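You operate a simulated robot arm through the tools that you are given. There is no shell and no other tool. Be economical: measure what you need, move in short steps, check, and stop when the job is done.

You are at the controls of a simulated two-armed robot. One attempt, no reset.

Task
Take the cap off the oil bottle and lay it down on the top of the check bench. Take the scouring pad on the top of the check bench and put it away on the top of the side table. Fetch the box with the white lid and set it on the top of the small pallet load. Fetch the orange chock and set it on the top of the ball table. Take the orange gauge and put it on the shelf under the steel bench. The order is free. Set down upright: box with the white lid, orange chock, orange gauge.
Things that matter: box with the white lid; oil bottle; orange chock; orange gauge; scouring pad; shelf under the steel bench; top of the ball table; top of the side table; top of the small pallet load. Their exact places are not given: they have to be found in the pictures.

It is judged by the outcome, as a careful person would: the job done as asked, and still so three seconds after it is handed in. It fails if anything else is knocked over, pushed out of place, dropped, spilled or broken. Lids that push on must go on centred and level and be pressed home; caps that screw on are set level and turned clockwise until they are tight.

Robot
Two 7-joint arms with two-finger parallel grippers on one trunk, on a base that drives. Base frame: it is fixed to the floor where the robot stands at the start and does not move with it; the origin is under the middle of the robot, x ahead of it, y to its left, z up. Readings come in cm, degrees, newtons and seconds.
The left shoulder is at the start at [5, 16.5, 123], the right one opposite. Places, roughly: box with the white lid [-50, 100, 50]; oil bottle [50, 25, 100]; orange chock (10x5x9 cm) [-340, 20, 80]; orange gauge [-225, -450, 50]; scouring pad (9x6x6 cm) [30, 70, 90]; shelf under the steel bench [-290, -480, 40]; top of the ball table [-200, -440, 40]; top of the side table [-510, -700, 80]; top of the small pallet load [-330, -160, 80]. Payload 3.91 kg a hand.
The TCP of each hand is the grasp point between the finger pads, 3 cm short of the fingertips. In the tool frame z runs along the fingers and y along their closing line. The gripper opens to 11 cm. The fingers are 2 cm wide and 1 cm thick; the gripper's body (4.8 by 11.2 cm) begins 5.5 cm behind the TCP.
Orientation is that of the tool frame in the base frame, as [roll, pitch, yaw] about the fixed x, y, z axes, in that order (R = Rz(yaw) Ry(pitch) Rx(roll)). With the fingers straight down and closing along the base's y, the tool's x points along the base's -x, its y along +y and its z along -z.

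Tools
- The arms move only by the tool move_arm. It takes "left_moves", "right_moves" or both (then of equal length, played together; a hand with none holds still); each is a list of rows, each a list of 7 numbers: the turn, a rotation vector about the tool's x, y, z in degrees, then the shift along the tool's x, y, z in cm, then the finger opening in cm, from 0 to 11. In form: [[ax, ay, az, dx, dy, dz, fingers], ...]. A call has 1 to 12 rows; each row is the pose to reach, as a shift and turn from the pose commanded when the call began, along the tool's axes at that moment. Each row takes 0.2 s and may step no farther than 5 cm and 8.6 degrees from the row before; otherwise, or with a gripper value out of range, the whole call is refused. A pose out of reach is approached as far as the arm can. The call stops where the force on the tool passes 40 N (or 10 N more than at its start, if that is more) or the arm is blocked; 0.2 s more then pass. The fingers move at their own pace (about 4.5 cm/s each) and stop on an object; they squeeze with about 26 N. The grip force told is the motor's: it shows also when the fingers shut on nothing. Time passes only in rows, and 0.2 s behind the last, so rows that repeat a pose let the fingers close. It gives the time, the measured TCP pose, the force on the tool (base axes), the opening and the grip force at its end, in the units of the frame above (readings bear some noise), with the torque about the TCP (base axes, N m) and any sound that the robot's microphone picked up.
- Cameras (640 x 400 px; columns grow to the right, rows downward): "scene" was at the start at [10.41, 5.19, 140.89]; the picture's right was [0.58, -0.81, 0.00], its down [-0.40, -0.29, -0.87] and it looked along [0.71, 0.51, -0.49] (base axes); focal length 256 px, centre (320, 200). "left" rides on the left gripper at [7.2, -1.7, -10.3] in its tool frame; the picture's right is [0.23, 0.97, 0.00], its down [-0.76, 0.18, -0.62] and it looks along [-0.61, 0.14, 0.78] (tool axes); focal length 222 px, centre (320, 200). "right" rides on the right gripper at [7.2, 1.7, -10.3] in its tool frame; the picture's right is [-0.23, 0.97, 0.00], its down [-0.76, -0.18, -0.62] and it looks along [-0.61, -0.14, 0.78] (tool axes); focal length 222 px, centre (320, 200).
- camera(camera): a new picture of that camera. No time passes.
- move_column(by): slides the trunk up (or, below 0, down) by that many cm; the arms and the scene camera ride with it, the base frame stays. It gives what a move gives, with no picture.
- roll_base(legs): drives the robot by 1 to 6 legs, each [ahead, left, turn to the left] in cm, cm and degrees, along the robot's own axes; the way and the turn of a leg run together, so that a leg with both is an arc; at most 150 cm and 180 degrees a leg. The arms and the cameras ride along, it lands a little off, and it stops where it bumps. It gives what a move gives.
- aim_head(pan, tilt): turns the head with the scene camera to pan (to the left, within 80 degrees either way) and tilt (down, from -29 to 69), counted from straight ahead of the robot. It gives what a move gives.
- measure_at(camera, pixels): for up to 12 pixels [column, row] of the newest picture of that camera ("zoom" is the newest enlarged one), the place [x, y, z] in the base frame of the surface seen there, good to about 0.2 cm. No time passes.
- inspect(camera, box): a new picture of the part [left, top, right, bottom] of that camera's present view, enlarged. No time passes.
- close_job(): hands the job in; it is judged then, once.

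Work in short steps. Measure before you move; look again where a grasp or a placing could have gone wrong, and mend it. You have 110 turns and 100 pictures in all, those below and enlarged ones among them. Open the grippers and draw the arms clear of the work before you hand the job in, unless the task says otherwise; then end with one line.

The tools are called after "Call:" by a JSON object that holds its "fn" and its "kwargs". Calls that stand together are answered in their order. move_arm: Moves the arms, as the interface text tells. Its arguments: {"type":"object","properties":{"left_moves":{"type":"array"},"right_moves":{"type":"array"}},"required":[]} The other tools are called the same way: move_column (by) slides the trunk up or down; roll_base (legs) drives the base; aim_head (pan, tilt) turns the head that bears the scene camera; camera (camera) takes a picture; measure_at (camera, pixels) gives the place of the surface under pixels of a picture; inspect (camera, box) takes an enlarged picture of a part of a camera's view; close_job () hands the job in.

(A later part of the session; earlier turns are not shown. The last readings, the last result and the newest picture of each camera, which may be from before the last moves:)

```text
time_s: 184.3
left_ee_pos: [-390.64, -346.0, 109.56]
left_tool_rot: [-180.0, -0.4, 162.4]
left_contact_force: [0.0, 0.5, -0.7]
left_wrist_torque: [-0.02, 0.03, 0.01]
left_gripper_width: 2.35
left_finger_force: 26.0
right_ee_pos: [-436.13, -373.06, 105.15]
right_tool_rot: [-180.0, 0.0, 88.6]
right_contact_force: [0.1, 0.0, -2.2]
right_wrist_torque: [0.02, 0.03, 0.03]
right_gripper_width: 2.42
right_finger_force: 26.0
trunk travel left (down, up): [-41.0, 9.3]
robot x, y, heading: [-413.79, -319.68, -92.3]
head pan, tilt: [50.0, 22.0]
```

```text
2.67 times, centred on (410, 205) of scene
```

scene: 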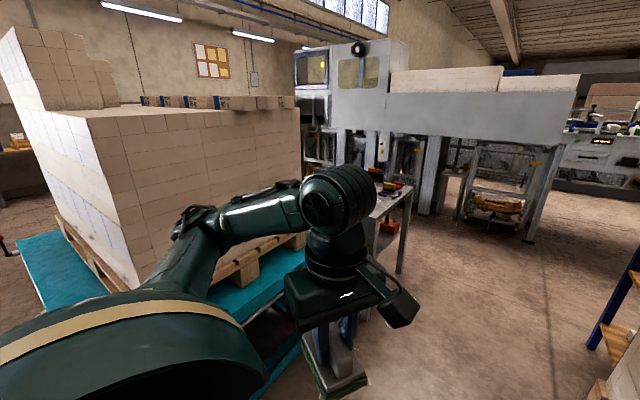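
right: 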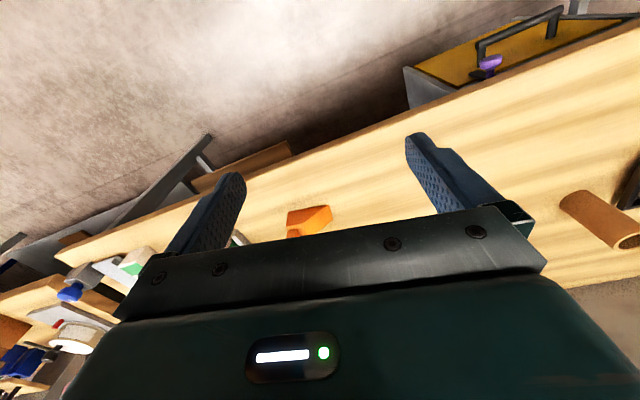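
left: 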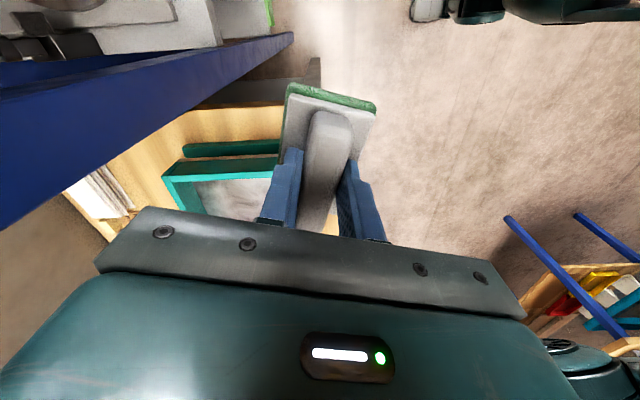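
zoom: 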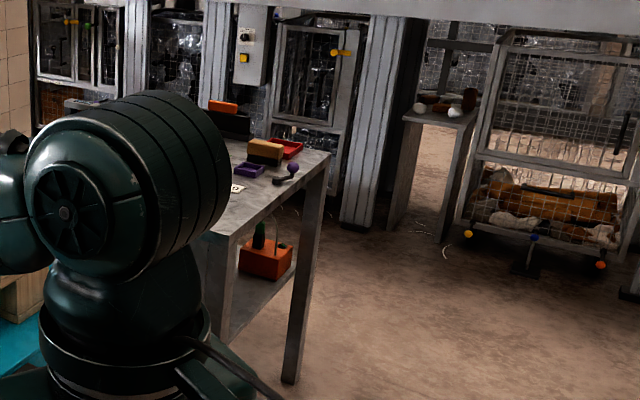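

A blue-legged rack shows at the right edge, nearly straight ahead of me; I measure it before driving on.

Call:
{"fn": "measure_at", "kwargs": {"camera": "scene", "pixels": [[605, 335], [630, 300], [600, 365], [635, 360], [585, 395], [635, 260], [500, 330]]}}

Call:
{"fn": "aim_head", "kwargs": {"pan": 5, "tilt": 25}}

Call:
{"fn": "camera", "kwargs": {"camera": "scene"}}

```text
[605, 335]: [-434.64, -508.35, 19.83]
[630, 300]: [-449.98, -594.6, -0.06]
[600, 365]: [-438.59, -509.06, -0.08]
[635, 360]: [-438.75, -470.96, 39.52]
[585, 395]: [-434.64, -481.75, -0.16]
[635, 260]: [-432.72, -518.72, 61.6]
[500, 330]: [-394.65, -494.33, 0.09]
```

```text
time_s: 185.4
left_ee_pos: [-390.55, -345.97, 109.57]
left_tool_rot: [-179.9, -0.3, 162.3]
left_contact_force: [0.5, 0.2, -0.8]
left_wrist_torque: [0.0, -0.04, 0.02]
left_gripper_width: 2.37
left_finger_force: 26.0
right_ee_pos: [-436.22, -372.94, 105.29]
right_tool_rot: [-179.9, 0.0, 88.7]
right_contact_force: [-0.3, -0.1, -2.8]
right_wrist_torque: [0.03, 0.05, 0.01]
right_gripper_width: 2.39
right_finger_force: 26.0
trunk travel left (down, up): [-41.0, 9.3]
robot x, y, heading: [-413.57, -319.31, -92.0]
head pan, tilt: [5.0, 25.0]
```

```text
24 pictures are left
```

scene: 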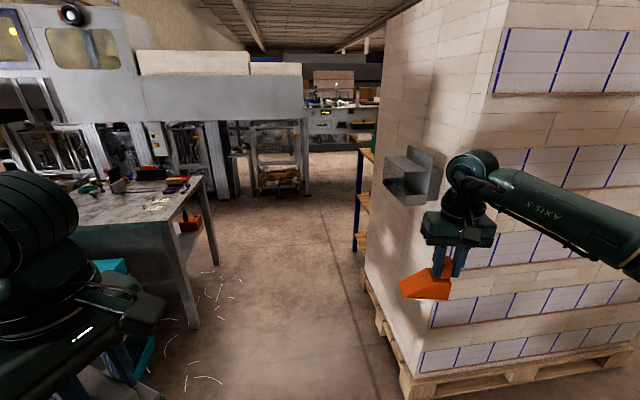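

The gap lies between the steel bench/lift and the tall pallet with its bracket. I measure those faces and my right elbow.

Call:
{"fn": "measure_at", "kwargs": {"camera": "scene", "pixels": [[390, 175], [375, 240], [400, 100], [400, 350], [470, 60], [630, 220], [590, 210], [525, 195], [165, 205], [190, 320], [90, 200], [75, 230]]}}

```text
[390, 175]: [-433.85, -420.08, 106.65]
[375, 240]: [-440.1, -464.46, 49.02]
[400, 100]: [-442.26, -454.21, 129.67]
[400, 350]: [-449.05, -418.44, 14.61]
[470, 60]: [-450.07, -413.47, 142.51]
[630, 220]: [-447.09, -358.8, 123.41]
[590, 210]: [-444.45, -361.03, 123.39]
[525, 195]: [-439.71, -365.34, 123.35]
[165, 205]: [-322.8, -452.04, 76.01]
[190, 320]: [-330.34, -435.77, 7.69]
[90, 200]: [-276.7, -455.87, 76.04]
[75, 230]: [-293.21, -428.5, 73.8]
```

I take the gap along x≈−375: shift left 38 cm, drive south to y≈−535, then turn to face +x.

Call:
{"fn": "roll_base", "kwargs": {"legs": [[0, 0, 2], [0, 38, 0], [110, 0, 0], [106, 0, 0], [0, 0, 90]]}}

Call:
{"fn": "aim_head", "kwargs": {"pan": 15, "tilt": 28}}

Call:
{"fn": "camera", "kwargs": {"camera": "scene"}}

```text
time_s: 188.3
left_ee_pos: [-354.54, -344.49, 110.29]
left_tool_rot: [179.7, 0.2, 163.3]
left_contact_force: [-1.0, 0.0, -0.8]
left_wrist_torque: [-0.01, 0.0, -0.01]
left_gripper_width: 2.35
left_finger_force: 26.3
right_ee_pos: [-398.5, -372.99, 105.1]
right_tool_rot: [178.9, 0.2, 90.6]
right_contact_force: [-0.4, 0.6, -2.6]
right_wrist_torque: [0.01, 0.03, 0.03]
right_gripper_width: 2.39
right_finger_force: 25.9
trunk travel left (down, up): [-41.0, 9.3]
robot x, y, heading: [-376.02, -319.21, -90.0]
head pan, tilt: [5.0, 25.0]
stopped in leg 2: the robot was blocked; the commanded pose is now the measured one
```

```text
time_s: 189.0
left_ee_pos: [-354.63, -344.57, 110.25]
left_tool_rot: [179.6, 0.5, 163.3]
left_contact_force: [0.1, 0.4, -0.7]
left_wrist_torque: [0.02, -0.02, 0.01]
left_gripper_width: 2.34
left_finger_force: 25.9
right_ee_pos: [-398.58, -373.2, 104.89]
right_tool_rot: [178.7, 0.2, 90.8]
right_contact_force: [0.9, 0.6, -2.4]
right_wrist_torque: [-0.04, 0.04, 0.01]
right_gripper_width: 2.38
right_finger_force: 26.1
trunk travel left (down, up): [-41.0, 9.3]
robot x, y, heading: [-376.38, -319.17, -90.2]
head pan, tilt: [15.0, 28.0]
```

```text
23 pictures are left
```

scene: 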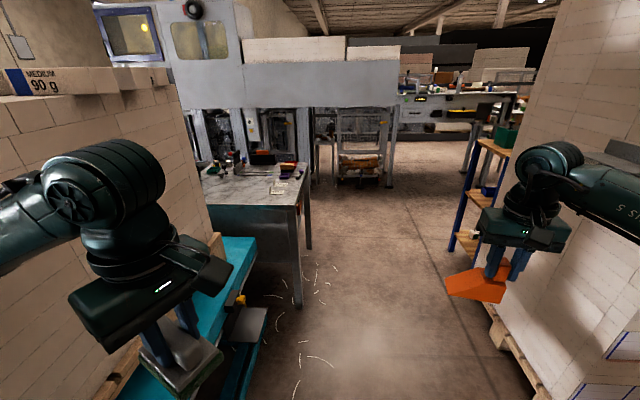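

Blocked at x≈−376, lightly touching on the lift side. I ease right 6 cm, then go south.

Call:
{"fn": "roll_base", "kwargs": {"legs": [[0, -6, 0]]}}

Call:
{"fn": "measure_at", "kwargs": {"camera": "scene", "pixels": [[180, 120], [205, 220], [240, 290], [245, 345], [100, 390], [30, 170], [150, 170], [290, 200]]}}

```text
time_s: 190.0
left_ee_pos: [-358.82, -344.96, 109.39]
left_tool_rot: [179.7, -0.9, 163.3]
left_contact_force: [-1.3, -0.2, -1.3]
left_wrist_torque: [0.01, -0.03, 0.0]
left_gripper_width: 2.34
left_finger_force: 25.9
right_ee_pos: [-402.86, -373.47, 105.12]
right_tool_rot: [179.9, 0.0, 90.6]
right_contact_force: [-0.6, 0.0, -2.6]
right_wrist_torque: [0.04, -0.01, 0.03]
right_gripper_width: 2.38
right_finger_force: 26.2
trunk travel left (down, up): [-41.0, 9.3]
robot x, y, heading: [-382.21, -319.2, -90.1]
head pan, tilt: [15.0, 28.0]
```

```text
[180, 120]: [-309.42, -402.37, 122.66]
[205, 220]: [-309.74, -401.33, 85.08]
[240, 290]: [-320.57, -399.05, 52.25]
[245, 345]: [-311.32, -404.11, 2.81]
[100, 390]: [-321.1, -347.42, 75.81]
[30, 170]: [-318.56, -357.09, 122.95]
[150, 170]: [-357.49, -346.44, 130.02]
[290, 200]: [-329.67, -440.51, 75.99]
```

The left elbow sticks out ~58 cm because that hand is tucked. I extend both hands forward to draw the elbows in, then drive on.

Call:
{"fn": "move_arm", "kwargs": {"left_moves": [[0, 0, 0, -0.35, -4.1, 0, 1], [0, 0, 0, -0.7, -8.1, 0, 1], [0, 0, 0, -1.05, -12.2, 0, 1], [0, 0, 0, -1.4, -16.3, 0, 1], [0, 0, 0, -1.75, -20.3, 0, 1], [0, 0, 0, -2.1, -24.4, 0, 1]], "right_moves": [[0, 0, 0, -1, 1.2, 0, 1], [0, 0, 0, -2, 2.4, 0, 1], [0, 0, 0, -3, 3.6, 0, 1], [0, 0, 0, -4, 4.8, 0, 1], [0, 0, 0, -5, 6, 0, 1], [0, 0, 0, -6, 7, 0, 1]]}}

Call:
{"fn": "camera", "kwargs": {"camera": "scene"}}

```text
time_s: 191.4
left_ee_pos: [-363.56, -369.1, 109.38]
left_tool_rot: [179.8, -0.9, 163.3]
left_contact_force: [1.2, -0.2, -1.1]
left_wrist_torque: [0.04, 0.02, -0.01]
left_gripper_width: 2.38
left_finger_force: 25.7
right_ee_pos: [-395.64, -379.43, 105.04]
right_tool_rot: [-179.9, -0.2, 90.6]
right_contact_force: [-0.4, 0.2, -2.1]
right_wrist_torque: [0.06, 0.09, 0.0]
right_gripper_width: 2.39
right_finger_force: 26.4
trunk travel left (down, up): [-41.0, 9.3]
robot x, y, heading: [-382.19, -318.99, -90.0]
head pan, tilt: [15.0, 28.0]
```

```text
22 pictures are left
```

scene: 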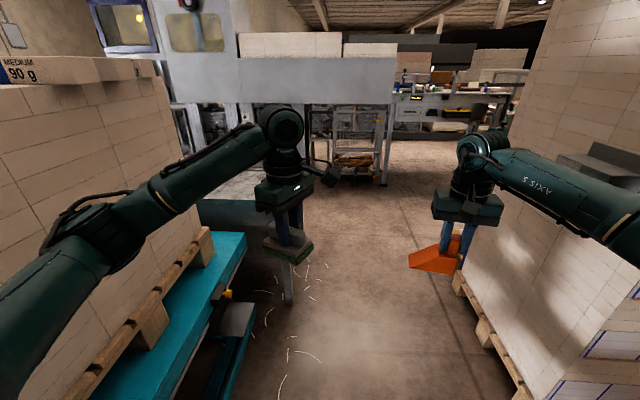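

I measure both elbows now.

Call:
{"fn": "measure_at", "kwargs": {"camera": "scene", "pixels": [[75, 225], [110, 215], [60, 250], [20, 300], [610, 200], [635, 230], [570, 180], [600, 165]]}}

```text
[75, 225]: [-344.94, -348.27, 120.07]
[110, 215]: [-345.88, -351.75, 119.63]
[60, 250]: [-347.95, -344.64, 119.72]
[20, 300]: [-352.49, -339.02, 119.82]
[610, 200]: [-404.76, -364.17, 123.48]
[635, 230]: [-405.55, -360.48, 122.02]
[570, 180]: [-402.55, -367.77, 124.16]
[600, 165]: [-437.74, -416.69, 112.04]
```

Elbows are now within about 40 cm either side. I drive south through the gap and turn to face +x.

Call:
{"fn": "roll_base", "kwargs": {"legs": [[110, 3, 0], [104, 0, 0], [0, 0, 90]]}}

Call:
{"fn": "aim_head", "kwargs": {"pan": 20, "tilt": 28}}

Call:
{"fn": "camera", "kwargs": {"camera": "scene"}}

```text
time_s: 205.8
left_ee_pos: [-328.49, -515.44, 109.26]
left_tool_rot: [179.8, -1.1, -107.6]
left_contact_force: [0.3, -0.5, -0.7]
left_wrist_torque: [0.01, 0.01, -0.01]
left_gripper_width: 2.37
left_finger_force: 25.9
right_ee_pos: [-318.66, -547.59, 104.91]
right_tool_rot: [-179.8, -0.1, 179.7]
right_contact_force: [0.3, 0.1, -1.8]
right_wrist_torque: [-0.05, 0.05, -0.02]
right_gripper_width: 2.38
right_finger_force: 26.3
trunk travel left (down, up): [-41.0, 9.3]
robot x, y, heading: [-378.78, -533.54, -0.7]
head pan, tilt: [15.0, 28.0]
```

```text
time_s: 206.5
left_ee_pos: [-328.4, -515.59, 109.36]
left_tool_rot: [179.8, -0.9, -107.6]
left_contact_force: [-0.8, 0.7, -1.0]
left_wrist_torque: [-0.02, 0.01, 0.01]
left_gripper_width: 2.34
left_finger_force: 26.0
right_ee_pos: [-318.52, -547.93, 105.04]
right_tool_rot: [-179.9, -0.1, 179.7]
right_contact_force: [-0.2, 0.0, -2.6]
right_wrist_torque: [-0.05, 0.0, 0.01]
right_gripper_width: 2.37
right_finger_force: 26.0
trunk travel left (down, up): [-41.0, 9.3]
robot x, y, heading: [-378.77, -533.73, -1.0]
head pan, tilt: [20.0, 28.0]
```

```text
21 pictures are left
```

scene: 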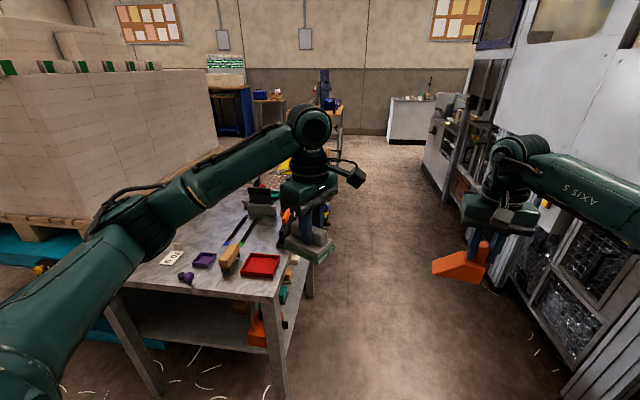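

I measure the machine's face on the right and the bench's edges before advancing along this aisle.

Call:
{"fn": "measure_at", "kwargs": {"camera": "scene", "pixels": [[470, 150], [560, 300], [600, 130], [440, 150], [275, 290], [305, 240], [262, 200], [290, 165], [600, 390], [255, 330], [330, 175], [320, 215]]}}

Call:
{"fn": "inspect", "kwargs": {"camera": "scene", "box": [220, 130, 400, 360]}}

```text
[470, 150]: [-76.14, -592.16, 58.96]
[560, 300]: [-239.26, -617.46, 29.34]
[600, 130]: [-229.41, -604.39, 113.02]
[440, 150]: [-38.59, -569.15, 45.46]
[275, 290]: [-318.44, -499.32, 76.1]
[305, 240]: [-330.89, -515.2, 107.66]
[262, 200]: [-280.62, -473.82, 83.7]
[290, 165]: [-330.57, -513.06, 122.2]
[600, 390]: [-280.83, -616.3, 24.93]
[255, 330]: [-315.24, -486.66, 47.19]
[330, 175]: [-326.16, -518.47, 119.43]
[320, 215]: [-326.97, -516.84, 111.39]
```

```text
1.74 times, centred on (310, 245) of scene
```

zoom: 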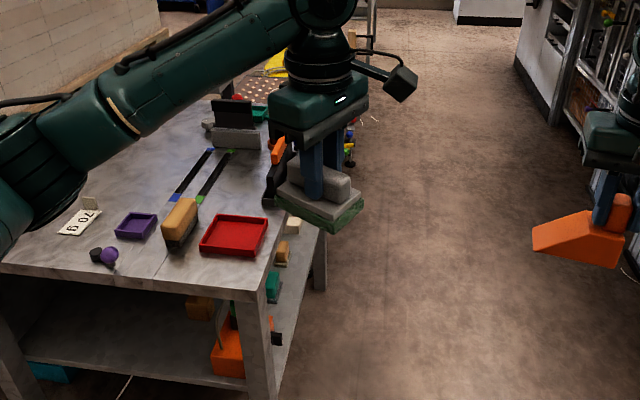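

Clear. I drive 160 cm along the aisle keeping to y≈−545, then turn left to face the ball table.

Call:
{"fn": "roll_base", "kwargs": {"legs": [[0, -10, 0], [100, 0, 1], [58, 0, 0], [0, 0, 90]]}}

Call:
{"fn": "aim_head", "kwargs": {"pan": 8, "tilt": 38}}

Call:
{"fn": "camera", "kwargs": {"camera": "scene"}}

```text
time_s: 219.2
left_ee_pos: [-238.95, -493.77, 109.5]
left_tool_rot: [179.8, -1.0, -16.4]
left_contact_force: [0.3, -0.1, -1.2]
left_wrist_torque: [-0.02, -0.04, 0.01]
left_gripper_width: 2.34
left_finger_force: 25.8
right_ee_pos: [-206.82, -483.2, 105.03]
right_tool_rot: [-180.0, -0.2, -89.1]
right_contact_force: [0.1, 1.4, -2.4]
right_wrist_torque: [-0.02, -0.07, 0.04]
right_gripper_width: 2.36
right_finger_force: 26.3
trunk travel left (down, up): [-41.0, 9.3]
robot x, y, heading: [-219.34, -543.42, 90.1]
head pan, tilt: [20.0, 28.0]
```

```text
time_s: 219.9
left_ee_pos: [-238.94, -493.81, 109.38]
left_tool_rot: [179.8, -1.1, -16.5]
left_contact_force: [-1.5, 0.4, -0.9]
left_wrist_torque: [-0.02, 0.01, 0.01]
left_gripper_width: 2.35
left_finger_force: 26.3
right_ee_pos: [-206.88, -483.27, 105.02]
right_tool_rot: [-179.9, -0.1, -89.1]
right_contact_force: [0.5, 0.0, -3.4]
right_wrist_torque: [-0.03, -0.05, -0.02]
right_gripper_width: 2.38
right_finger_force: 26.0
trunk travel left (down, up): [-41.0, 9.3]
robot x, y, heading: [-220.19, -543.75, 90.2]
head pan, tilt: [8.0, 38.0]
```

```text
19 pictures are left
```

scene: 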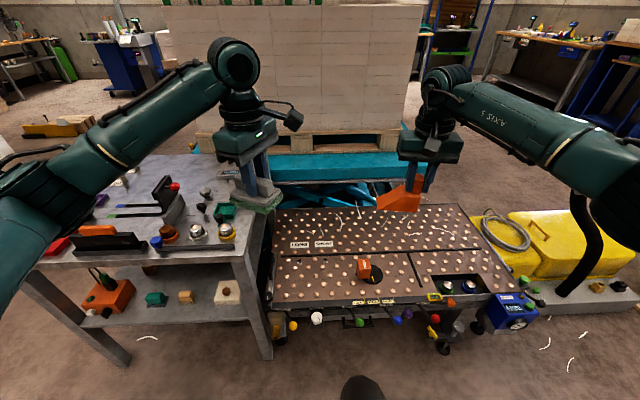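

The ball table lies ahead with the orange gauge at (364,268), and the steel bench's shelf is at left. I zoom and measure.

Call:
{"fn": "inspect", "kwargs": {"camera": "scene", "box": [260, 190, 520, 350]}}

Call:
{"fn": "measure_at", "kwargs": {"camera": "zoom", "pixels": [[255, 175], [258, 195], [250, 215], [275, 215], [310, 120], [420, 110], [150, 110], [60, 255], [360, 190], [540, 240], [440, 180], [230, 230]]}}

Call:
{"fn": "measure_at", "kwargs": {"camera": "scene", "pixels": [[185, 310], [140, 315], [230, 320], [262, 300], [200, 265], [110, 300], [155, 300], [245, 265], [228, 290], [270, 355], [210, 285]]}}

```text
2.46 times, centred on (390, 270) of scene
```

zoom: 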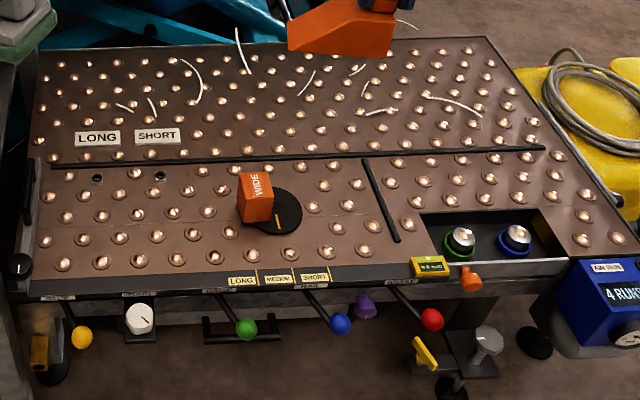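

```text
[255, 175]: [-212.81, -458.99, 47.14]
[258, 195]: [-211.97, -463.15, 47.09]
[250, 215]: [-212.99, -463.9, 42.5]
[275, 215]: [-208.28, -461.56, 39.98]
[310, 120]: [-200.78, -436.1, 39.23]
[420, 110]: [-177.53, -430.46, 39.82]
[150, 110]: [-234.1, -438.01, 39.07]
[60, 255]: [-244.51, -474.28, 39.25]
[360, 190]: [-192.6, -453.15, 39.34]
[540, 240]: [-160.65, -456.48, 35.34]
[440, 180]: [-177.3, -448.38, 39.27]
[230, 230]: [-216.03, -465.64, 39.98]
```

```text
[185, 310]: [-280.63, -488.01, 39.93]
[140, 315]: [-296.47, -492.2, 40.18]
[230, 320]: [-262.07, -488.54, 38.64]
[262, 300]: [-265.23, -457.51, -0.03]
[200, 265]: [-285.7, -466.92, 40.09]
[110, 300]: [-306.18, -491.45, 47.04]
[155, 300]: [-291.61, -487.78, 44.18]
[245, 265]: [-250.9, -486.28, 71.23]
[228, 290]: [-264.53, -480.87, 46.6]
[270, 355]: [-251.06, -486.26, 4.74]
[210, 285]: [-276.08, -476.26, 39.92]
```

Free spot for the chock: between the black disk and the short bar, about (−194, −458). I drive nearer (to about (−207, −518)) and lower the trunk 36 cm.

Call:
{"fn": "roll_base", "kwargs": {"legs": [[26, -13, 0]]}}

Call:
{"fn": "move_column", "kwargs": {"by": -36}}

Call:
{"fn": "camera", "kwargs": {"camera": "scene"}}

```text
time_s: 221.9
left_ee_pos: [-226.16, -467.67, 109.43]
left_tool_rot: [179.6, -1.0, -16.3]
left_contact_force: [-0.5, -1.0, -1.4]
left_wrist_torque: [0.02, 0.01, -0.02]
left_gripper_width: 2.36
left_finger_force: 26.2
right_ee_pos: [-194.01, -457.12, 105.01]
right_tool_rot: [-179.9, -0.1, -89.0]
right_contact_force: [0.0, 0.5, -1.7]
right_wrist_torque: [-0.04, -0.03, 0.02]
right_gripper_width: 2.39
right_finger_force: 26.2
trunk travel left (down, up): [-41.0, 9.3]
robot x, y, heading: [-207.32, -517.05, 90.4]
head pan, tilt: [8.0, 38.0]
```

```text
time_s: 225.4
left_ee_pos: [-226.17, -467.65, 73.29]
left_tool_rot: [179.7, -1.0, -16.3]
left_contact_force: [-0.4, 0.5, -0.8]
left_wrist_torque: [0.04, -0.02, 0.01]
left_gripper_width: 2.33
left_finger_force: 25.8
right_ee_pos: [-194.13, -457.22, 69.01]
right_tool_rot: [-179.9, -0.1, -89.0]
right_contact_force: [-1.6, 0.5, -2.0]
right_wrist_torque: [-0.03, -0.02, 0.01]
right_gripper_width: 2.39
right_finger_force: 25.9
trunk travel left (down, up): [-5.0, 45.3]
robot x, y, heading: [-207.31, -517.73, 90.4]
head pan, tilt: [8.0, 38.0]
```

```text
17 pictures are left
```

scene: 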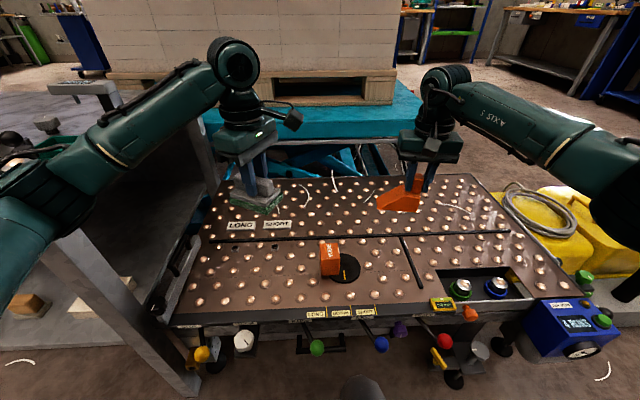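

I measure the pocket between the disk and the bar, plus the gauge from this view.

Call:
{"fn": "measure_at", "kwargs": {"camera": "scene", "pixels": [[361, 268], [345, 282], [402, 245], [420, 285], [385, 270], [375, 285], [322, 245], [335, 244], [338, 272], [325, 275], [322, 262], [385, 250]]}}

Call:
{"fn": "inspect", "kwargs": {"camera": "scene", "box": [290, 220, 430, 310]}}

```text
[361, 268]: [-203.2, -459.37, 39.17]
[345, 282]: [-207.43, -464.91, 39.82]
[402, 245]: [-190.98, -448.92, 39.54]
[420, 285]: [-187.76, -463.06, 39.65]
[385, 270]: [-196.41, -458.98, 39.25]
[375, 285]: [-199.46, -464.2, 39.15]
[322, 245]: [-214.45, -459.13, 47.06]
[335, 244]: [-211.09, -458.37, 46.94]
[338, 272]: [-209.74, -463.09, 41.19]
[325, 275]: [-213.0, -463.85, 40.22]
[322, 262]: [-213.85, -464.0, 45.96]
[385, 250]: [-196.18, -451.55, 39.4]
```

```text
4.44 times, centred on (360, 265) of scene
```

zoom: 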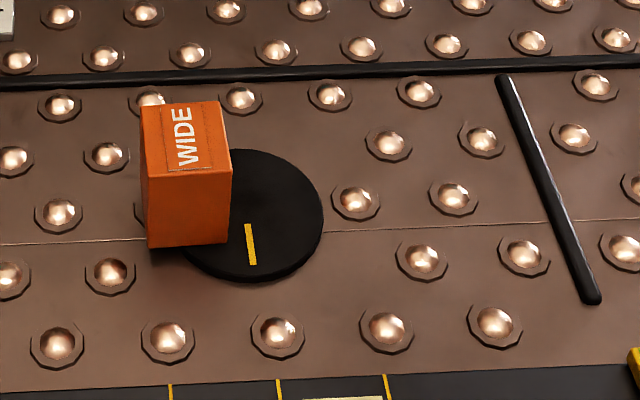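

Pocket centre is (−196, −459). I shift 2.4 cm back and lower the chock close to the balls, then touch down gently.

Call:
{"fn": "move_arm", "kwargs": {"right_moves": [[0, 0, 0, 2.4, -0.7, 2, 1], [0, 0, 0, 2.4, -0.7, 6, 1], [0, 0, 0, 2.4, -0.7, 10, 1], [0, 0, 0, 2.4, -0.7, 14, 1], [0, 0, 0, 2.4, -0.7, 18, 1], [0, 0, 0, 2.4, -0.7, 19.6, 1], [0, 0, 0, 2.4, -0.7, 19.6, 1]]}}

Call:
{"fn": "move_arm", "kwargs": {"right_moves": [[0, 0, 0, 0, 0, 0.3, 1], [0, 0, 0, 0, 0, 0.6, 1], [0, 0, 0, 0, 0, 0.9, 1], [0, 0, 0, 0, 0, 0.9, 1]]}}

Call:
{"fn": "inspect", "kwargs": {"camera": "scene", "box": [290, 190, 450, 310]}}

```text
time_s: 227.0
left_ee_pos: [-226.19, -467.68, 73.43]
left_tool_rot: [179.7, -1.0, -16.3]
left_contact_force: [0.4, 0.2, -0.5]
left_wrist_torque: [0.03, -0.02, 0.01]
left_gripper_width: 2.35
left_finger_force: 25.9
right_ee_pos: [-193.19, -459.6, 49.26]
right_tool_rot: [-179.9, 0.0, -89.0]
right_contact_force: [1.1, -0.1, -1.7]
right_wrist_torque: [-0.01, -0.01, 0.0]
right_gripper_width: 2.36
right_finger_force: 26.4
trunk travel left (down, up): [-5.0, 45.3]
robot x, y, heading: [-207.11, -517.47, 90.1]
head pan, tilt: [8.0, 38.0]
```

```text
time_s: 228.0
left_ee_pos: [-226.16, -467.73, 73.38]
left_tool_rot: [179.6, -1.0, -16.3]
left_contact_force: [-0.4, 0.8, -0.7]
left_wrist_torque: [0.0, 0.0, 0.0]
left_gripper_width: 2.33
left_finger_force: 26.0
right_ee_pos: [-193.48, -459.58, 48.45]
right_tool_rot: [-179.9, -0.1, -89.0]
right_contact_force: [-0.2, -0.1, -1.8]
right_wrist_torque: [0.0, -0.05, -0.02]
right_gripper_width: 2.38
right_finger_force: 26.0
trunk travel left (down, up): [-5.0, 45.3]
robot x, y, heading: [-207.17, -517.57, 90.3]
head pan, tilt: [8.0, 38.0]
```

```text
3.33 times, centred on (370, 250) of scene
```

zoom: 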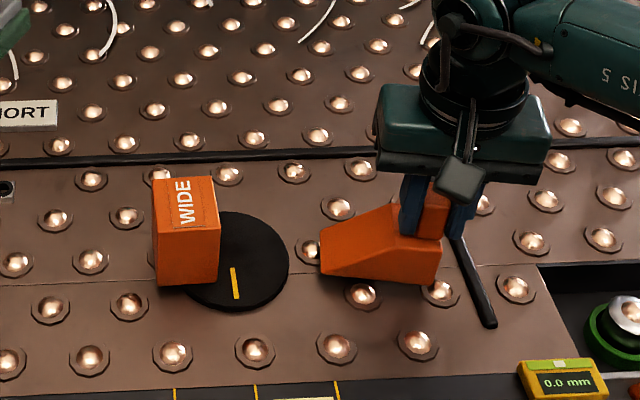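

Not yet touching. I lower further in fine steps.

Call:
{"fn": "move_arm", "kwargs": {"right_moves": [[0, 0, 0, 0, 0, 0.2, 1], [0, 0, 0, 0, 0, 0.4, 1], [0, 0, 0, 0, 0, 0.6, 1], [0, 0, 0, 0, 0, 0.6, 1]]}}

```text
time_s: 229.0
left_ee_pos: [-226.3, -467.82, 73.37]
left_tool_rot: [179.9, -1.0, -16.3]
left_contact_force: [0.5, 0.0, -0.9]
left_wrist_torque: [0.0, -0.02, 0.01]
left_gripper_width: 2.36
left_finger_force: 25.3
right_ee_pos: [-193.46, -459.55, 48.23]
right_tool_rot: [180.0, 0.1, -88.9]
right_contact_force: [-0.9, -0.4, 9.1]
right_wrist_torque: [-0.09, 0.17, 0.01]
right_gripper_width: 2.39
right_finger_force: 25.7
trunk travel left (down, up): [-5.0, 45.3]
robot x, y, heading: [-207.41, -517.12, 90.6]
head pan, tilt: [8.0, 38.0]
```

Touching (9 N up). I relieve slightly, open, rise, and at the same time raise the left hand out of the way of the gauge.

Call:
{"fn": "move_arm", "kwargs": {"right_moves": [[0, 0, 0, 0, 0, -0.25, 2], [0, 0, 0, 0, 0, -0.25, 3.2], [0, 0, 0, 0, 0, -0.25, 4], [0, 0, 0, 0, 0, -0.25, 4], [0, 0, 0, 0, 0, -3, 4], [0, 0, 0, 0, 0, -7, 5], [0, 0, 0, 0, 0, -11, 6.5], [0, 0, 0, 0, 0, -14, 7]], "left_moves": [[0, 0, 0, 0, 0, -2, 1], [0, 0, 0, 0, 0, -4, 1], [0, 0, 0, -1, 0.3, -6, 1], [0, 0, 0, -2, 0.6, -8, 1], [0, 0, 0, -3.8, 1.1, -10, 1], [0, 0, 0, -3.8, 1.1, -12, 1], [0, 0, 0, -3.8, 1.1, -14, 1], [0, 0, 0, -3.8, 1.1, -15, 1]]}}

Call:
{"fn": "inspect", "kwargs": {"camera": "scene", "box": [290, 190, 450, 310]}}

```text
time_s: 230.8
left_ee_pos: [-230.5, -467.59, 88.48]
left_tool_rot: [179.7, -0.9, -16.4]
left_contact_force: [0.0, 0.2, -0.7]
left_wrist_torque: [-0.02, 0.02, -0.02]
left_gripper_width: 2.35
left_finger_force: 26.5
right_ee_pos: [-193.53, -459.67, 61.93]
right_tool_rot: [-179.9, -0.1, -89.0]
right_contact_force: [-0.4, -0.4, 0.2]
right_wrist_torque: [-0.03, 0.0, 0.0]
right_gripper_width: 6.99
right_finger_force: 0.0
trunk travel left (down, up): [-5.0, 45.3]
robot x, y, heading: [-206.99, -517.17, 90.4]
head pan, tilt: [8.0, 38.0]
```

```text
3.33 times, centred on (370, 250) of scene
```

zoom: 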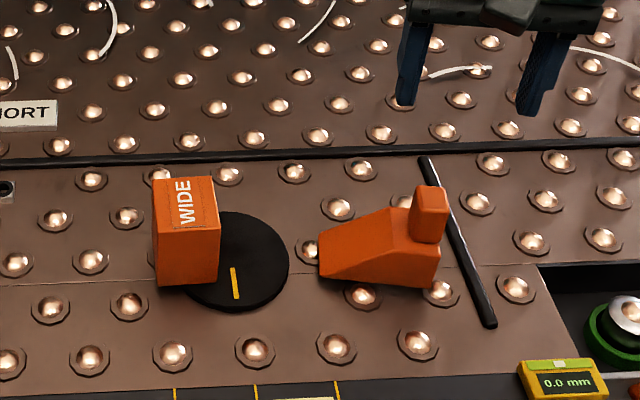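

The chock stands upright on the ball table. Now the gauge (−212.1, −461.2; 4.5 cm wide, top 47): I tilt the right hand to 50° so it can later go under the bench, and line up.

Call:
{"fn": "move_arm", "kwargs": {"right_moves": [[0, 0, 0, 2, 3.6, 0, 8], [0, -8, 0, 4, 7.4, 0.4, 8], [0, -16, 0, 6, 11.2, 0.8, 8], [0, -24, 0, 8, 15, 1.2, 8], [0, -32, 0, 10, 18.7, 1.9, 8], [0, -40, 0, 10, 18.7, 1.9, 8], [0, -40, 0, 10, 18.7, 1.9, 8]]}}

Call:
{"fn": "camera", "kwargs": {"camera": "right"}}

```text
time_s: 232.4
left_ee_pos: [-230.48, -467.64, 88.27]
left_tool_rot: [179.8, -1.0, -16.3]
left_contact_force: [0.5, 0.5, -0.9]
left_wrist_torque: [0.0, -0.02, 0.01]
left_gripper_width: 2.32
left_finger_force: 26.5
right_ee_pos: [-211.86, -470.17, 60.06]
right_tool_rot: [-179.8, 40.1, -88.8]
right_contact_force: [-1.4, 0.6, 0.0]
right_wrist_torque: [-0.02, 0.01, 0.01]
right_gripper_width: 8.02
right_finger_force: 0.0
trunk travel left (down, up): [-5.0, 45.3]
robot x, y, heading: [-207.3, -517.57, 90.1]
head pan, tilt: [8.0, 38.0]
```

```text
13 pictures are left
```

right: 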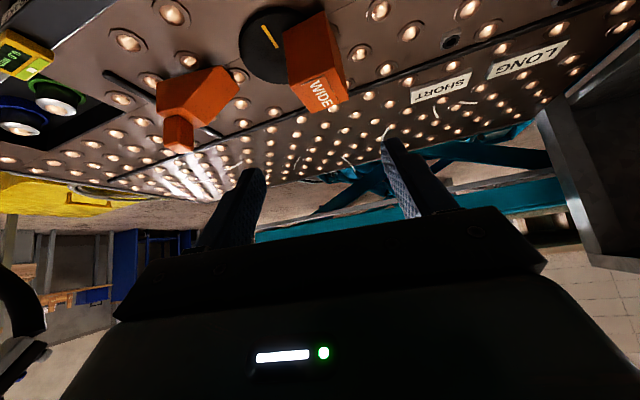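

The gauge is turned ~12°, so I match the yaw while closing in, then grip it.

Call:
{"fn": "move_arm", "kwargs": {"right_moves": [[-3.6, 0, -4.2, 1.7, 0, 0, 9], [-7.1, 0, -8.4, 3.3, 0, 0, 9], [-7.1, 0, -8.4, 3.3, 0, 4.5, 9], [-7.1, 0, -8.4, 3.3, 0, 9, 9], [-7.1, 0, -8.4, 3.3, 0, 13.5, 9], [-7.1, 0, -8.4, 3.3, 0, 17.9, 9], [-7.1, 0, -8.4, 3.3, 0, 17.9, 9]]}}

Call:
{"fn": "inspect", "kwargs": {"camera": "scene", "box": [270, 190, 430, 310]}}

```text
time_s: 234.0
left_ee_pos: [-230.4, -467.56, 88.25]
left_tool_rot: [179.8, -1.0, -16.2]
left_contact_force: [0.1, 1.6, -0.7]
left_wrist_torque: [-0.05, 0.01, 0.01]
left_gripper_width: 2.35
left_finger_force: 26.2
right_ee_pos: [-211.9, -460.68, 44.04]
right_tool_rot: [-179.9, 40.0, -77.9]
right_contact_force: [-0.3, -0.1, 0.7]
right_wrist_torque: [-0.03, 0.0, 0.0]
right_gripper_width: 9.01
right_finger_force: 0.1
trunk travel left (down, up): [-5.0, 45.3]
robot x, y, heading: [-207.39, -517.79, 90.4]
head pan, tilt: [8.0, 38.0]
```

```text
3.33 times, centred on (350, 250) of scene
```

zoom: 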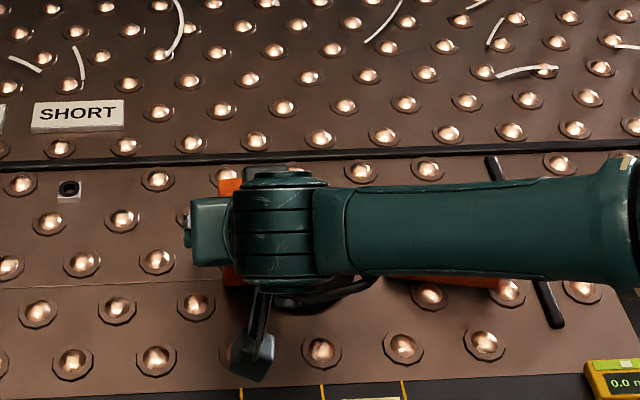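

In place without contact. I close, check, and lift.

Call:
{"fn": "move_arm", "kwargs": {"right_moves": [[0, 0, 0, 0, 0, 0, 6], [0, 0, 0, 0, 0, 0, 3], [0, 0, 0, 0, 0, 0, 3], [0, 0, 0, 0, 0, 0, 3], [0, 0, 0, -1.3, 0, -1.5, 3], [0, 0, 0, -3.9, 0, -4.6, 3], [0, 0, 0, -6.4, 0, -7.7, 3], [0, 0, 0, -9, 0, -10.7, 3]]}}

Call:
{"fn": "camera", "kwargs": {"camera": "scene"}}

```text
time_s: 235.8
left_ee_pos: [-230.46, -467.64, 88.33]
left_tool_rot: [179.9, -1.0, -16.5]
left_contact_force: [0.4, 0.5, -0.3]
left_wrist_torque: [-0.04, -0.07, 0.0]
left_gripper_width: 2.35
left_finger_force: 25.9
right_ee_pos: [-212.03, -460.71, 58.21]
right_tool_rot: [-180.0, 39.8, -77.9]
right_contact_force: [-0.4, -0.1, -1.8]
right_wrist_torque: [-0.02, 0.02, 0.0]
right_gripper_width: 4.97
right_finger_force: 26.4
trunk travel left (down, up): [-5.0, 45.3]
robot x, y, heading: [-207.45, -517.76, 90.1]
head pan, tilt: [8.0, 38.0]
```

```text
11 pictures are left
```

scene: 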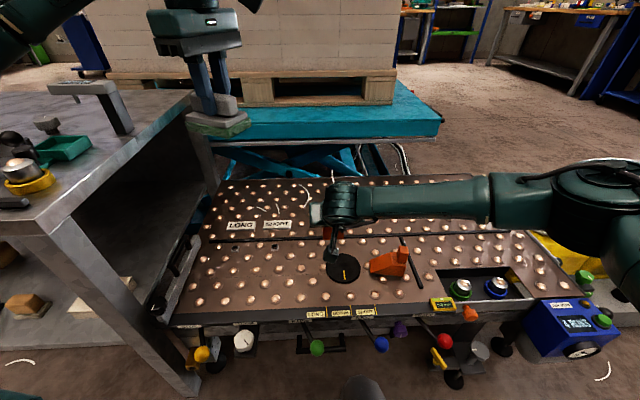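

The gauge is held (4.97 cm) and the chock stands. I pull the right hand back, raise the left clear of the bench items, then drive back and left to face the bench's shelf.

Call:
{"fn": "move_arm", "kwargs": {"right_moves": [[0, 0, 0, 1.5, 0.4, -1.25, 3], [0, 0, 0, 3, 0.8, -2.5, 3], [0, 0, 0, 4.5, 1.2, -3.75, 3], [0, 0, 0, 6, 1.66, -5.03, 3]], "left_moves": [[0, 0, 0, 0, 0, -4.5, 1], [0, 0, 0, 0, 0, -9, 1], [0, 0, 0, 0, 0, -13.5, 1], [0, 0, 0, 0, 0, -18, 1]]}}

Call:
{"fn": "roll_base", "kwargs": {"legs": [[-40, 0, 0], [0, 61, 0]]}}

Call:
{"fn": "aim_head", "kwargs": {"pan": 0, "tilt": 38}}

Call:
{"fn": "camera", "kwargs": {"camera": "scene"}}

```text
time_s: 236.8
left_ee_pos: [-230.58, -469.15, 103.56]
left_tool_rot: [-179.9, -0.9, -16.5]
left_contact_force: [0.4, 0.0, -1.0]
left_wrist_torque: [0.05, 0.03, -0.01]
left_gripper_width: 2.38
left_finger_force: 25.3
left hand out of reach, approached as far as the arm can: row 4
right_ee_pos: [-212.24, -469.03, 58.14]
right_tool_rot: [180.0, 39.9, -78.0]
right_contact_force: [-0.3, -0.1, -0.2]
right_wrist_torque: [0.03, 0.01, 0.01]
right_gripper_width: 4.96
right_finger_force: 26.6
trunk travel left (down, up): [-5.0, 45.3]
robot x, y, heading: [-207.42, -517.42, 90.1]
head pan, tilt: [8.0, 38.0]
```

```text
time_s: 242.3
left_ee_pos: [-291.28, -510.23, 103.25]
left_tool_rot: [179.9, -1.0, -15.7]
left_contact_force: [-0.1, 0.1, -1.8]
left_wrist_torque: [0.02, -0.01, -0.01]
left_gripper_width: 2.34
left_finger_force: 25.5
right_ee_pos: [-272.87, -509.79, 58.2]
right_tool_rot: [-179.9, 39.8, -77.3]
right_contact_force: [0.5, -0.2, -1.6]
right_wrist_torque: [-0.03, -0.01, -0.02]
right_gripper_width: 4.95
right_finger_force: 25.3
trunk travel left (down, up): [-5.0, 45.3]
robot x, y, heading: [-267.24, -558.2, 90.6]
head pan, tilt: [8.0, 38.0]
```

```text
time_s: 243.0
left_ee_pos: [-291.26, -510.05, 103.3]
left_tool_rot: [179.9, -0.9, -15.7]
left_contact_force: [-0.5, -0.8, -0.8]
left_wrist_torque: [-0.02, -0.03, 0.0]
left_gripper_width: 2.34
left_finger_force: 25.8
right_ee_pos: [-272.74, -509.82, 58.14]
right_tool_rot: [-180.0, 39.9, -77.3]
right_contact_force: [0.3, -0.1, -1.9]
right_wrist_torque: [-0.01, -0.04, 0.02]
right_gripper_width: 4.98
right_finger_force: 26.0
trunk travel left (down, up): [-5.0, 45.3]
robot x, y, heading: [-267.25, -558.53, 91.0]
head pan, tilt: [0.0, 38.0]
```

```text
10 pictures are left
```

scene: 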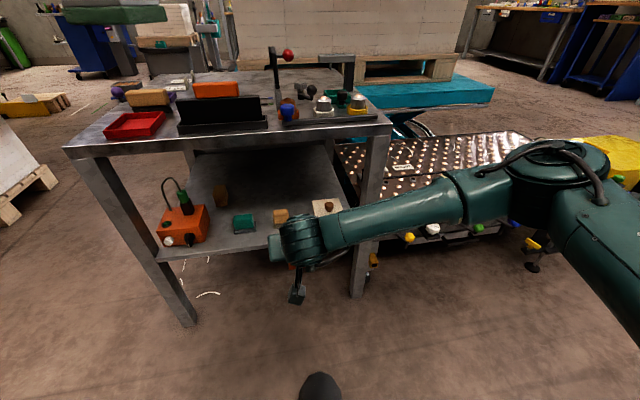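

The shelf is open: green (243,222) and tan (280,215) blocks near the front, free area behind and between them. I measure candidate spots and the bench-top underside.

Call:
{"fn": "measure_at", "kwargs": {"camera": "scene", "pixels": [[262, 222], [262, 205], [243, 215], [255, 222], [274, 214], [287, 212], [310, 208], [262, 235], [250, 145], [220, 228], [300, 195], [312, 203]]}}

Call:
{"fn": "inspect", "kwargs": {"camera": "scene", "box": [150, 120, 390, 300]}}

```text
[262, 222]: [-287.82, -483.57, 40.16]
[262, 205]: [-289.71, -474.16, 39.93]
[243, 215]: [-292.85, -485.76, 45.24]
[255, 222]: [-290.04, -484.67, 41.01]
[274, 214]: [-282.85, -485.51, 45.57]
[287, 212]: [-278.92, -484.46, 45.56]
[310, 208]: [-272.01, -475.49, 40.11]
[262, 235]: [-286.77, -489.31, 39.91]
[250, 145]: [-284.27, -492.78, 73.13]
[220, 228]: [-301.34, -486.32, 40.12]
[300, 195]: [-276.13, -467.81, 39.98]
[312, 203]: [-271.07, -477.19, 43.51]
```

```text
2.22 times, centred on (270, 210) of scene
```

zoom: 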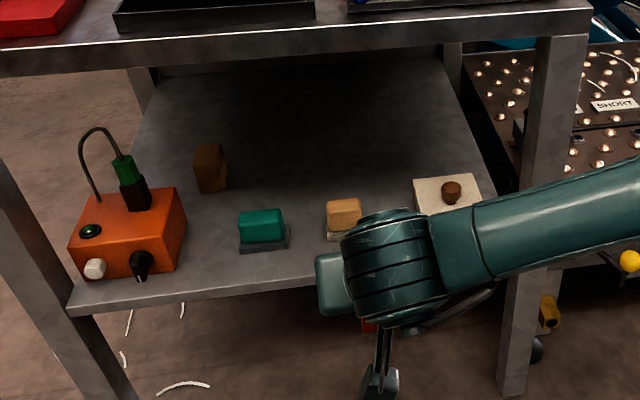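

The bench is turned ~11° like my present hand yaw, which suits. Target: behind the gap between green and tan, TCP (−286.5, −477.5, 44.3), hand at 45°. I set the pre-pose (30 cm back along the axis) and drive the base closer.

Call:
{"fn": "move_arm", "kwargs": {"right_moves": [[0, -2, 0, 0, -3.3, -3.2, 3], [0, -4, 0, 0, -6.6, -6.4, 3], [0, -5, 0, 0.1, -9.86, -9.7, 3], [0, -5, 0, 0.1, -9.86, -9.7, 3]]}}

Call:
{"fn": "roll_base", "kwargs": {"legs": [[0, 20, 0], [16, 0, 0]]}}

Call:
{"fn": "camera", "kwargs": {"camera": "scene"}}

```text
time_s: 244.0
left_ee_pos: [-291.28, -510.13, 103.37]
left_tool_rot: [-180.0, -0.8, -15.8]
left_contact_force: [0.2, 0.4, -1.0]
left_wrist_torque: [0.0, 0.03, 0.0]
left_gripper_width: 2.36
left_finger_force: 26.1
right_ee_pos: [-261.73, -513.77, 65.58]
right_tool_rot: [-179.9, 45.0, -77.3]
right_contact_force: [-0.4, 0.7, -1.3]
right_wrist_torque: [-0.04, -0.02, 0.01]
right_gripper_width: 4.98
right_finger_force: 25.9
trunk travel left (down, up): [-5.0, 45.3]
robot x, y, heading: [-267.41, -558.3, 91.3]
head pan, tilt: [0.0, 38.0]
```

```text
time_s: 246.6
left_ee_pos: [-311.57, -494.16, 103.29]
left_tool_rot: [179.9, -1.0, -15.9]
left_contact_force: [-0.7, -0.4, -0.8]
left_wrist_torque: [0.0, -0.01, 0.0]
left_gripper_width: 2.35
left_finger_force: 25.9
right_ee_pos: [-282.22, -497.8, 65.57]
right_tool_rot: [-179.8, 44.9, -77.3]
right_contact_force: [0.2, 0.9, -1.5]
right_wrist_torque: [-0.01, 0.0, 0.01]
right_gripper_width: 4.98
right_finger_force: 25.7
trunk travel left (down, up): [-5.0, 45.3]
robot x, y, heading: [-287.79, -542.08, 90.9]
head pan, tilt: [0.0, 38.0]
```

```text
8 pictures are left
```

scene: 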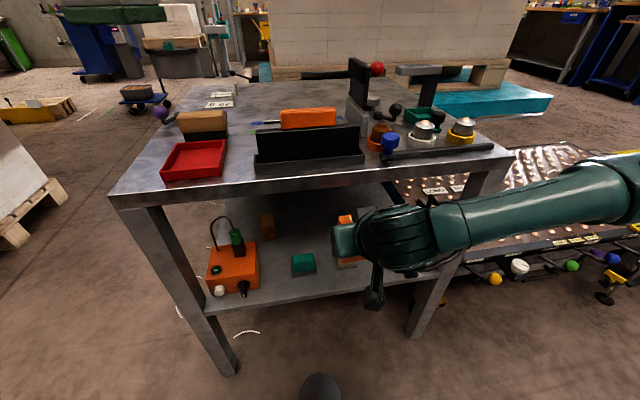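

I measure the apron's lower edge, green and tan blocks again from this view.

Call:
{"fn": "measure_at", "kwargs": {"camera": "scene", "pixels": [[290, 190], [320, 183], [290, 200], [312, 258], [314, 272], [350, 260], [340, 264], [325, 258], [327, 240], [345, 218], [295, 255], [326, 275]]}}

```text
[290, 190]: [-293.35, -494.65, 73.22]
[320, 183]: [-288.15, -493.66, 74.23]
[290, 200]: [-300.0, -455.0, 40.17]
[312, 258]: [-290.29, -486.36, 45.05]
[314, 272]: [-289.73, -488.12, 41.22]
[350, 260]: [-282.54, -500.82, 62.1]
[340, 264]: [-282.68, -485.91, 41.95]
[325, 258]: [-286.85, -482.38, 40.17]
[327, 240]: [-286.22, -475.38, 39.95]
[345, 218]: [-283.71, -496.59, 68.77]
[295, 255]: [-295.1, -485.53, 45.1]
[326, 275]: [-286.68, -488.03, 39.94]
```

Apron bottom is at z≈72, and the gap between blocks is 7 cm. I slide in along the tool axis to just above the shelf.

Call:
{"fn": "move_arm", "kwargs": {"right_moves": [[0, 0, 0, 0, 0, 4.5, 3], [0, 0, 0, 0, 0, 9, 3], [0, 0, 0, 0.1, 0, 13.5, 3], [0, 0, 0, 0.2, 0, 18, 3], [0, 0, 0, 0.3, -0.1, 22, 3], [0, 0, 0, 0.3, -0.1, 26, 3], [0, 0, 0, 0.3, -0.2, 28.6, 3], [0, 0, 0, 0.3, -0.2, 28.6, 3]]}}

Call:
{"fn": "inspect", "kwargs": {"camera": "scene", "box": [220, 170, 460, 310]}}

```text
time_s: 248.4
left_ee_pos: [-311.66, -494.08, 103.38]
left_tool_rot: [179.9, -1.0, -15.8]
left_contact_force: [-0.9, 0.7, -0.9]
left_wrist_torque: [-0.01, -0.01, -0.02]
left_gripper_width: 2.36
left_finger_force: 25.7
right_ee_pos: [-286.3, -478.34, 45.18]
right_tool_rot: [-180.0, 44.9, -77.4]
right_contact_force: [0.2, 0.2, -0.9]
right_wrist_torque: [0.0, 0.01, 0.02]
right_gripper_width: 4.96
right_finger_force: 25.9
trunk travel left (down, up): [-5.0, 45.3]
robot x, y, heading: [-287.57, -542.19, 91.0]
head pan, tilt: [0.0, 38.0]
```

```text
2.67 times, centred on (340, 240) of scene
```

zoom: 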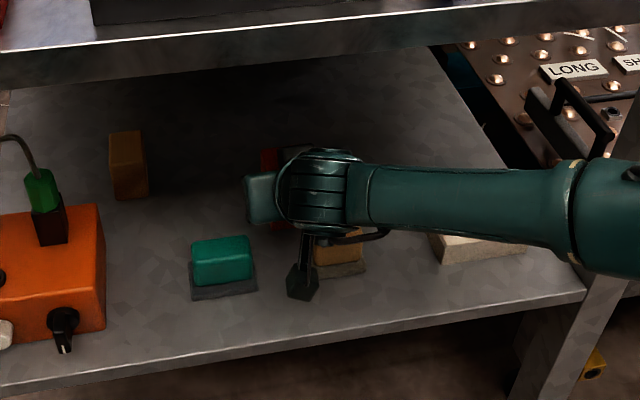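

No contact; the gauge (red in shade) is behind the gap. I untilt 3° and lower in fine steps until it touches.

Call:
{"fn": "move_arm", "kwargs": {"right_moves": [[0, 1.5, 0, 0.2, 0, 0.2, 3], [0, 3, 0, 0.35, 0, 0.35, 3], [0, 3, 0, 0.5, 0, 0.5, 3], [0, 3, 0, 0.65, 0, 0.65, 3], [0, 3, 0, 0.8, 0, 0.8, 3], [0, 3, 0, 0.8, 0, 0.8, 3]]}}

```text
time_s: 249.8
left_ee_pos: [-311.54, -494.06, 103.37]
left_tool_rot: [180.0, -1.0, -15.8]
left_contact_force: [-0.3, -0.1, -1.0]
left_wrist_torque: [-0.01, -0.03, 0.02]
left_gripper_width: 2.36
left_finger_force: 26.1
right_ee_pos: [-286.22, -478.4, 43.98]
right_tool_rot: [-179.9, 41.9, -77.4]
right_contact_force: [0.1, -0.7, -1.3]
right_wrist_torque: [0.0, -0.02, 0.02]
right_gripper_width: 4.96
right_finger_force: 25.7
trunk travel left (down, up): [-5.0, 45.3]
robot x, y, heading: [-287.45, -542.38, 91.0]
head pan, tilt: [0.0, 38.0]
```

Still free; I continue down.

Call:
{"fn": "move_arm", "kwargs": {"right_moves": [[0, 0, 0, 0.13, 0, 0.15, 3], [0, 0, 0, 0.27, 0, 0.3, 3], [0, 0, 0, 0.4, 0, 0.44, 3], [0, 0, 0, 0.53, 0, 0.6, 3], [0, 0, 0, 0.53, 0, 0.6, 3]]}}

```text
time_s: 251.0
left_ee_pos: [-311.6, -494.14, 103.42]
left_tool_rot: [180.0, -1.0, -15.7]
left_contact_force: [-1.1, 0.0, -0.5]
left_wrist_torque: [-0.03, -0.07, -0.02]
left_gripper_width: 2.34
left_finger_force: 25.9
right_ee_pos: [-286.13, -478.32, 43.21]
right_tool_rot: [-179.9, 41.9, -77.4]
right_contact_force: [0.2, -0.3, -1.1]
right_wrist_torque: [0.0, 0.02, 0.01]
right_gripper_width: 4.98
right_finger_force: 25.8
trunk travel left (down, up): [-5.0, 45.3]
robot x, y, heading: [-287.8, -542.28, 91.0]
head pan, tilt: [0.0, 38.0]
```

The fingertips are now ~3 mm off the shelf; any remaining gap under the gauge is tiny. I lower a last 2 mm and open slowly.

Call:
{"fn": "move_arm", "kwargs": {"right_moves": [[0, 0, 0, 0.13, 0, 0.15, 3], [0, 0, 0, 0.13, 0, 0.15, 5.2], [0, 0, 0, 0.13, 0, 0.15, 5.8], [0, 0, 0, 0.13, 0, 0.15, 6.6], [0, 0, 0, 0.13, 0, 0.15, 6.8], [0, 0, 0, 0.13, 0, 0.15, 6.8]]}}

Call:
{"fn": "move_arm", "kwargs": {"right_moves": [[0, 0, 0, 0, 0, -2, 6.8], [0, 0, 0, 0, 0, -6, 6.8], [0, 0, 0, 0, 0, -10, 6.8], [0, 0, 0, 0, 0, -14, 6.8], [0, 0, 0, 0, 0, -18, 6.8], [0, 0, 0, 0, 0, -22, 6.8], [0, 0, 0, 0, 0, -26, 6.8]]}}

Call:
{"fn": "roll_base", "kwargs": {"legs": [[-10, 0, 0]]}}

Call:
{"fn": "inspect", "kwargs": {"camera": "scene", "box": [200, 130, 480, 310]}}

```text
time_s: 252.4
left_ee_pos: [-311.5, -494.15, 103.37]
left_tool_rot: [179.9, -0.8, -15.8]
left_contact_force: [-0.5, -0.2, -1.2]
left_wrist_torque: [0.0, 0.0, 0.0]
left_gripper_width: 2.36
left_finger_force: 25.2
right_ee_pos: [-286.2, -478.32, 43.11]
right_tool_rot: [-180.0, 41.9, -77.4]
right_contact_force: [-1.2, -0.3, 6.1]
right_wrist_torque: [-0.35, -0.27, 0.0]
right_gripper_width: 6.79
right_finger_force: 0.0
trunk travel left (down, up): [-5.0, 45.3]
robot x, y, heading: [-287.88, -542.09, 90.9]
head pan, tilt: [0.0, 38.0]
```

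```text
time_s: 254.0
left_ee_pos: [-311.49, -494.06, 103.41]
left_tool_rot: [179.8, -0.9, -15.8]
left_contact_force: [0.2, -0.3, -1.6]
left_wrist_torque: [-0.02, 0.01, -0.01]
left_gripper_width: 2.34
left_finger_force: 26.6
right_ee_pos: [-282.58, -495.29, 62.29]
right_tool_rot: [-179.8, 41.9, -77.5]
right_contact_force: [0.7, -0.3, -0.4]
right_wrist_torque: [0.01, 0.0, 0.0]
right_gripper_width: 6.82
right_finger_force: 0.0
trunk travel left (down, up): [-5.0, 45.3]
robot x, y, heading: [-287.5, -542.46, 90.9]
head pan, tilt: [0.0, 38.0]
```

```text
time_s: 255.2
left_ee_pos: [-311.3, -503.98, 103.47]
left_tool_rot: [179.9, -0.9, -15.8]
left_contact_force: [0.4, -0.7, -0.3]
left_wrist_torque: [-0.03, 0.01, -0.01]
left_gripper_width: 2.38
left_finger_force: 26.3
right_ee_pos: [-282.38, -505.13, 62.36]
right_tool_rot: [-179.9, 41.9, -77.4]
right_contact_force: [0.6, -0.3, 0.4]
right_wrist_torque: [-0.01, -0.01, -0.01]
right_gripper_width: 6.81
right_finger_force: 0.0
trunk travel left (down, up): [-5.0, 45.3]
robot x, y, heading: [-287.7, -552.59, 91.0]
head pan, tilt: [0.0, 38.0]
```

```text
2.22 times, centred on (340, 220) of scene
```

zoom: 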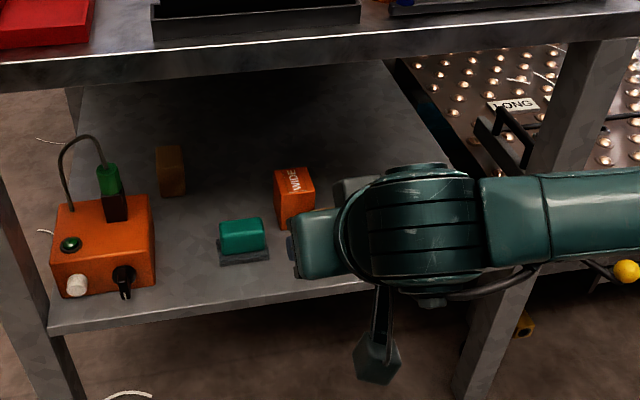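

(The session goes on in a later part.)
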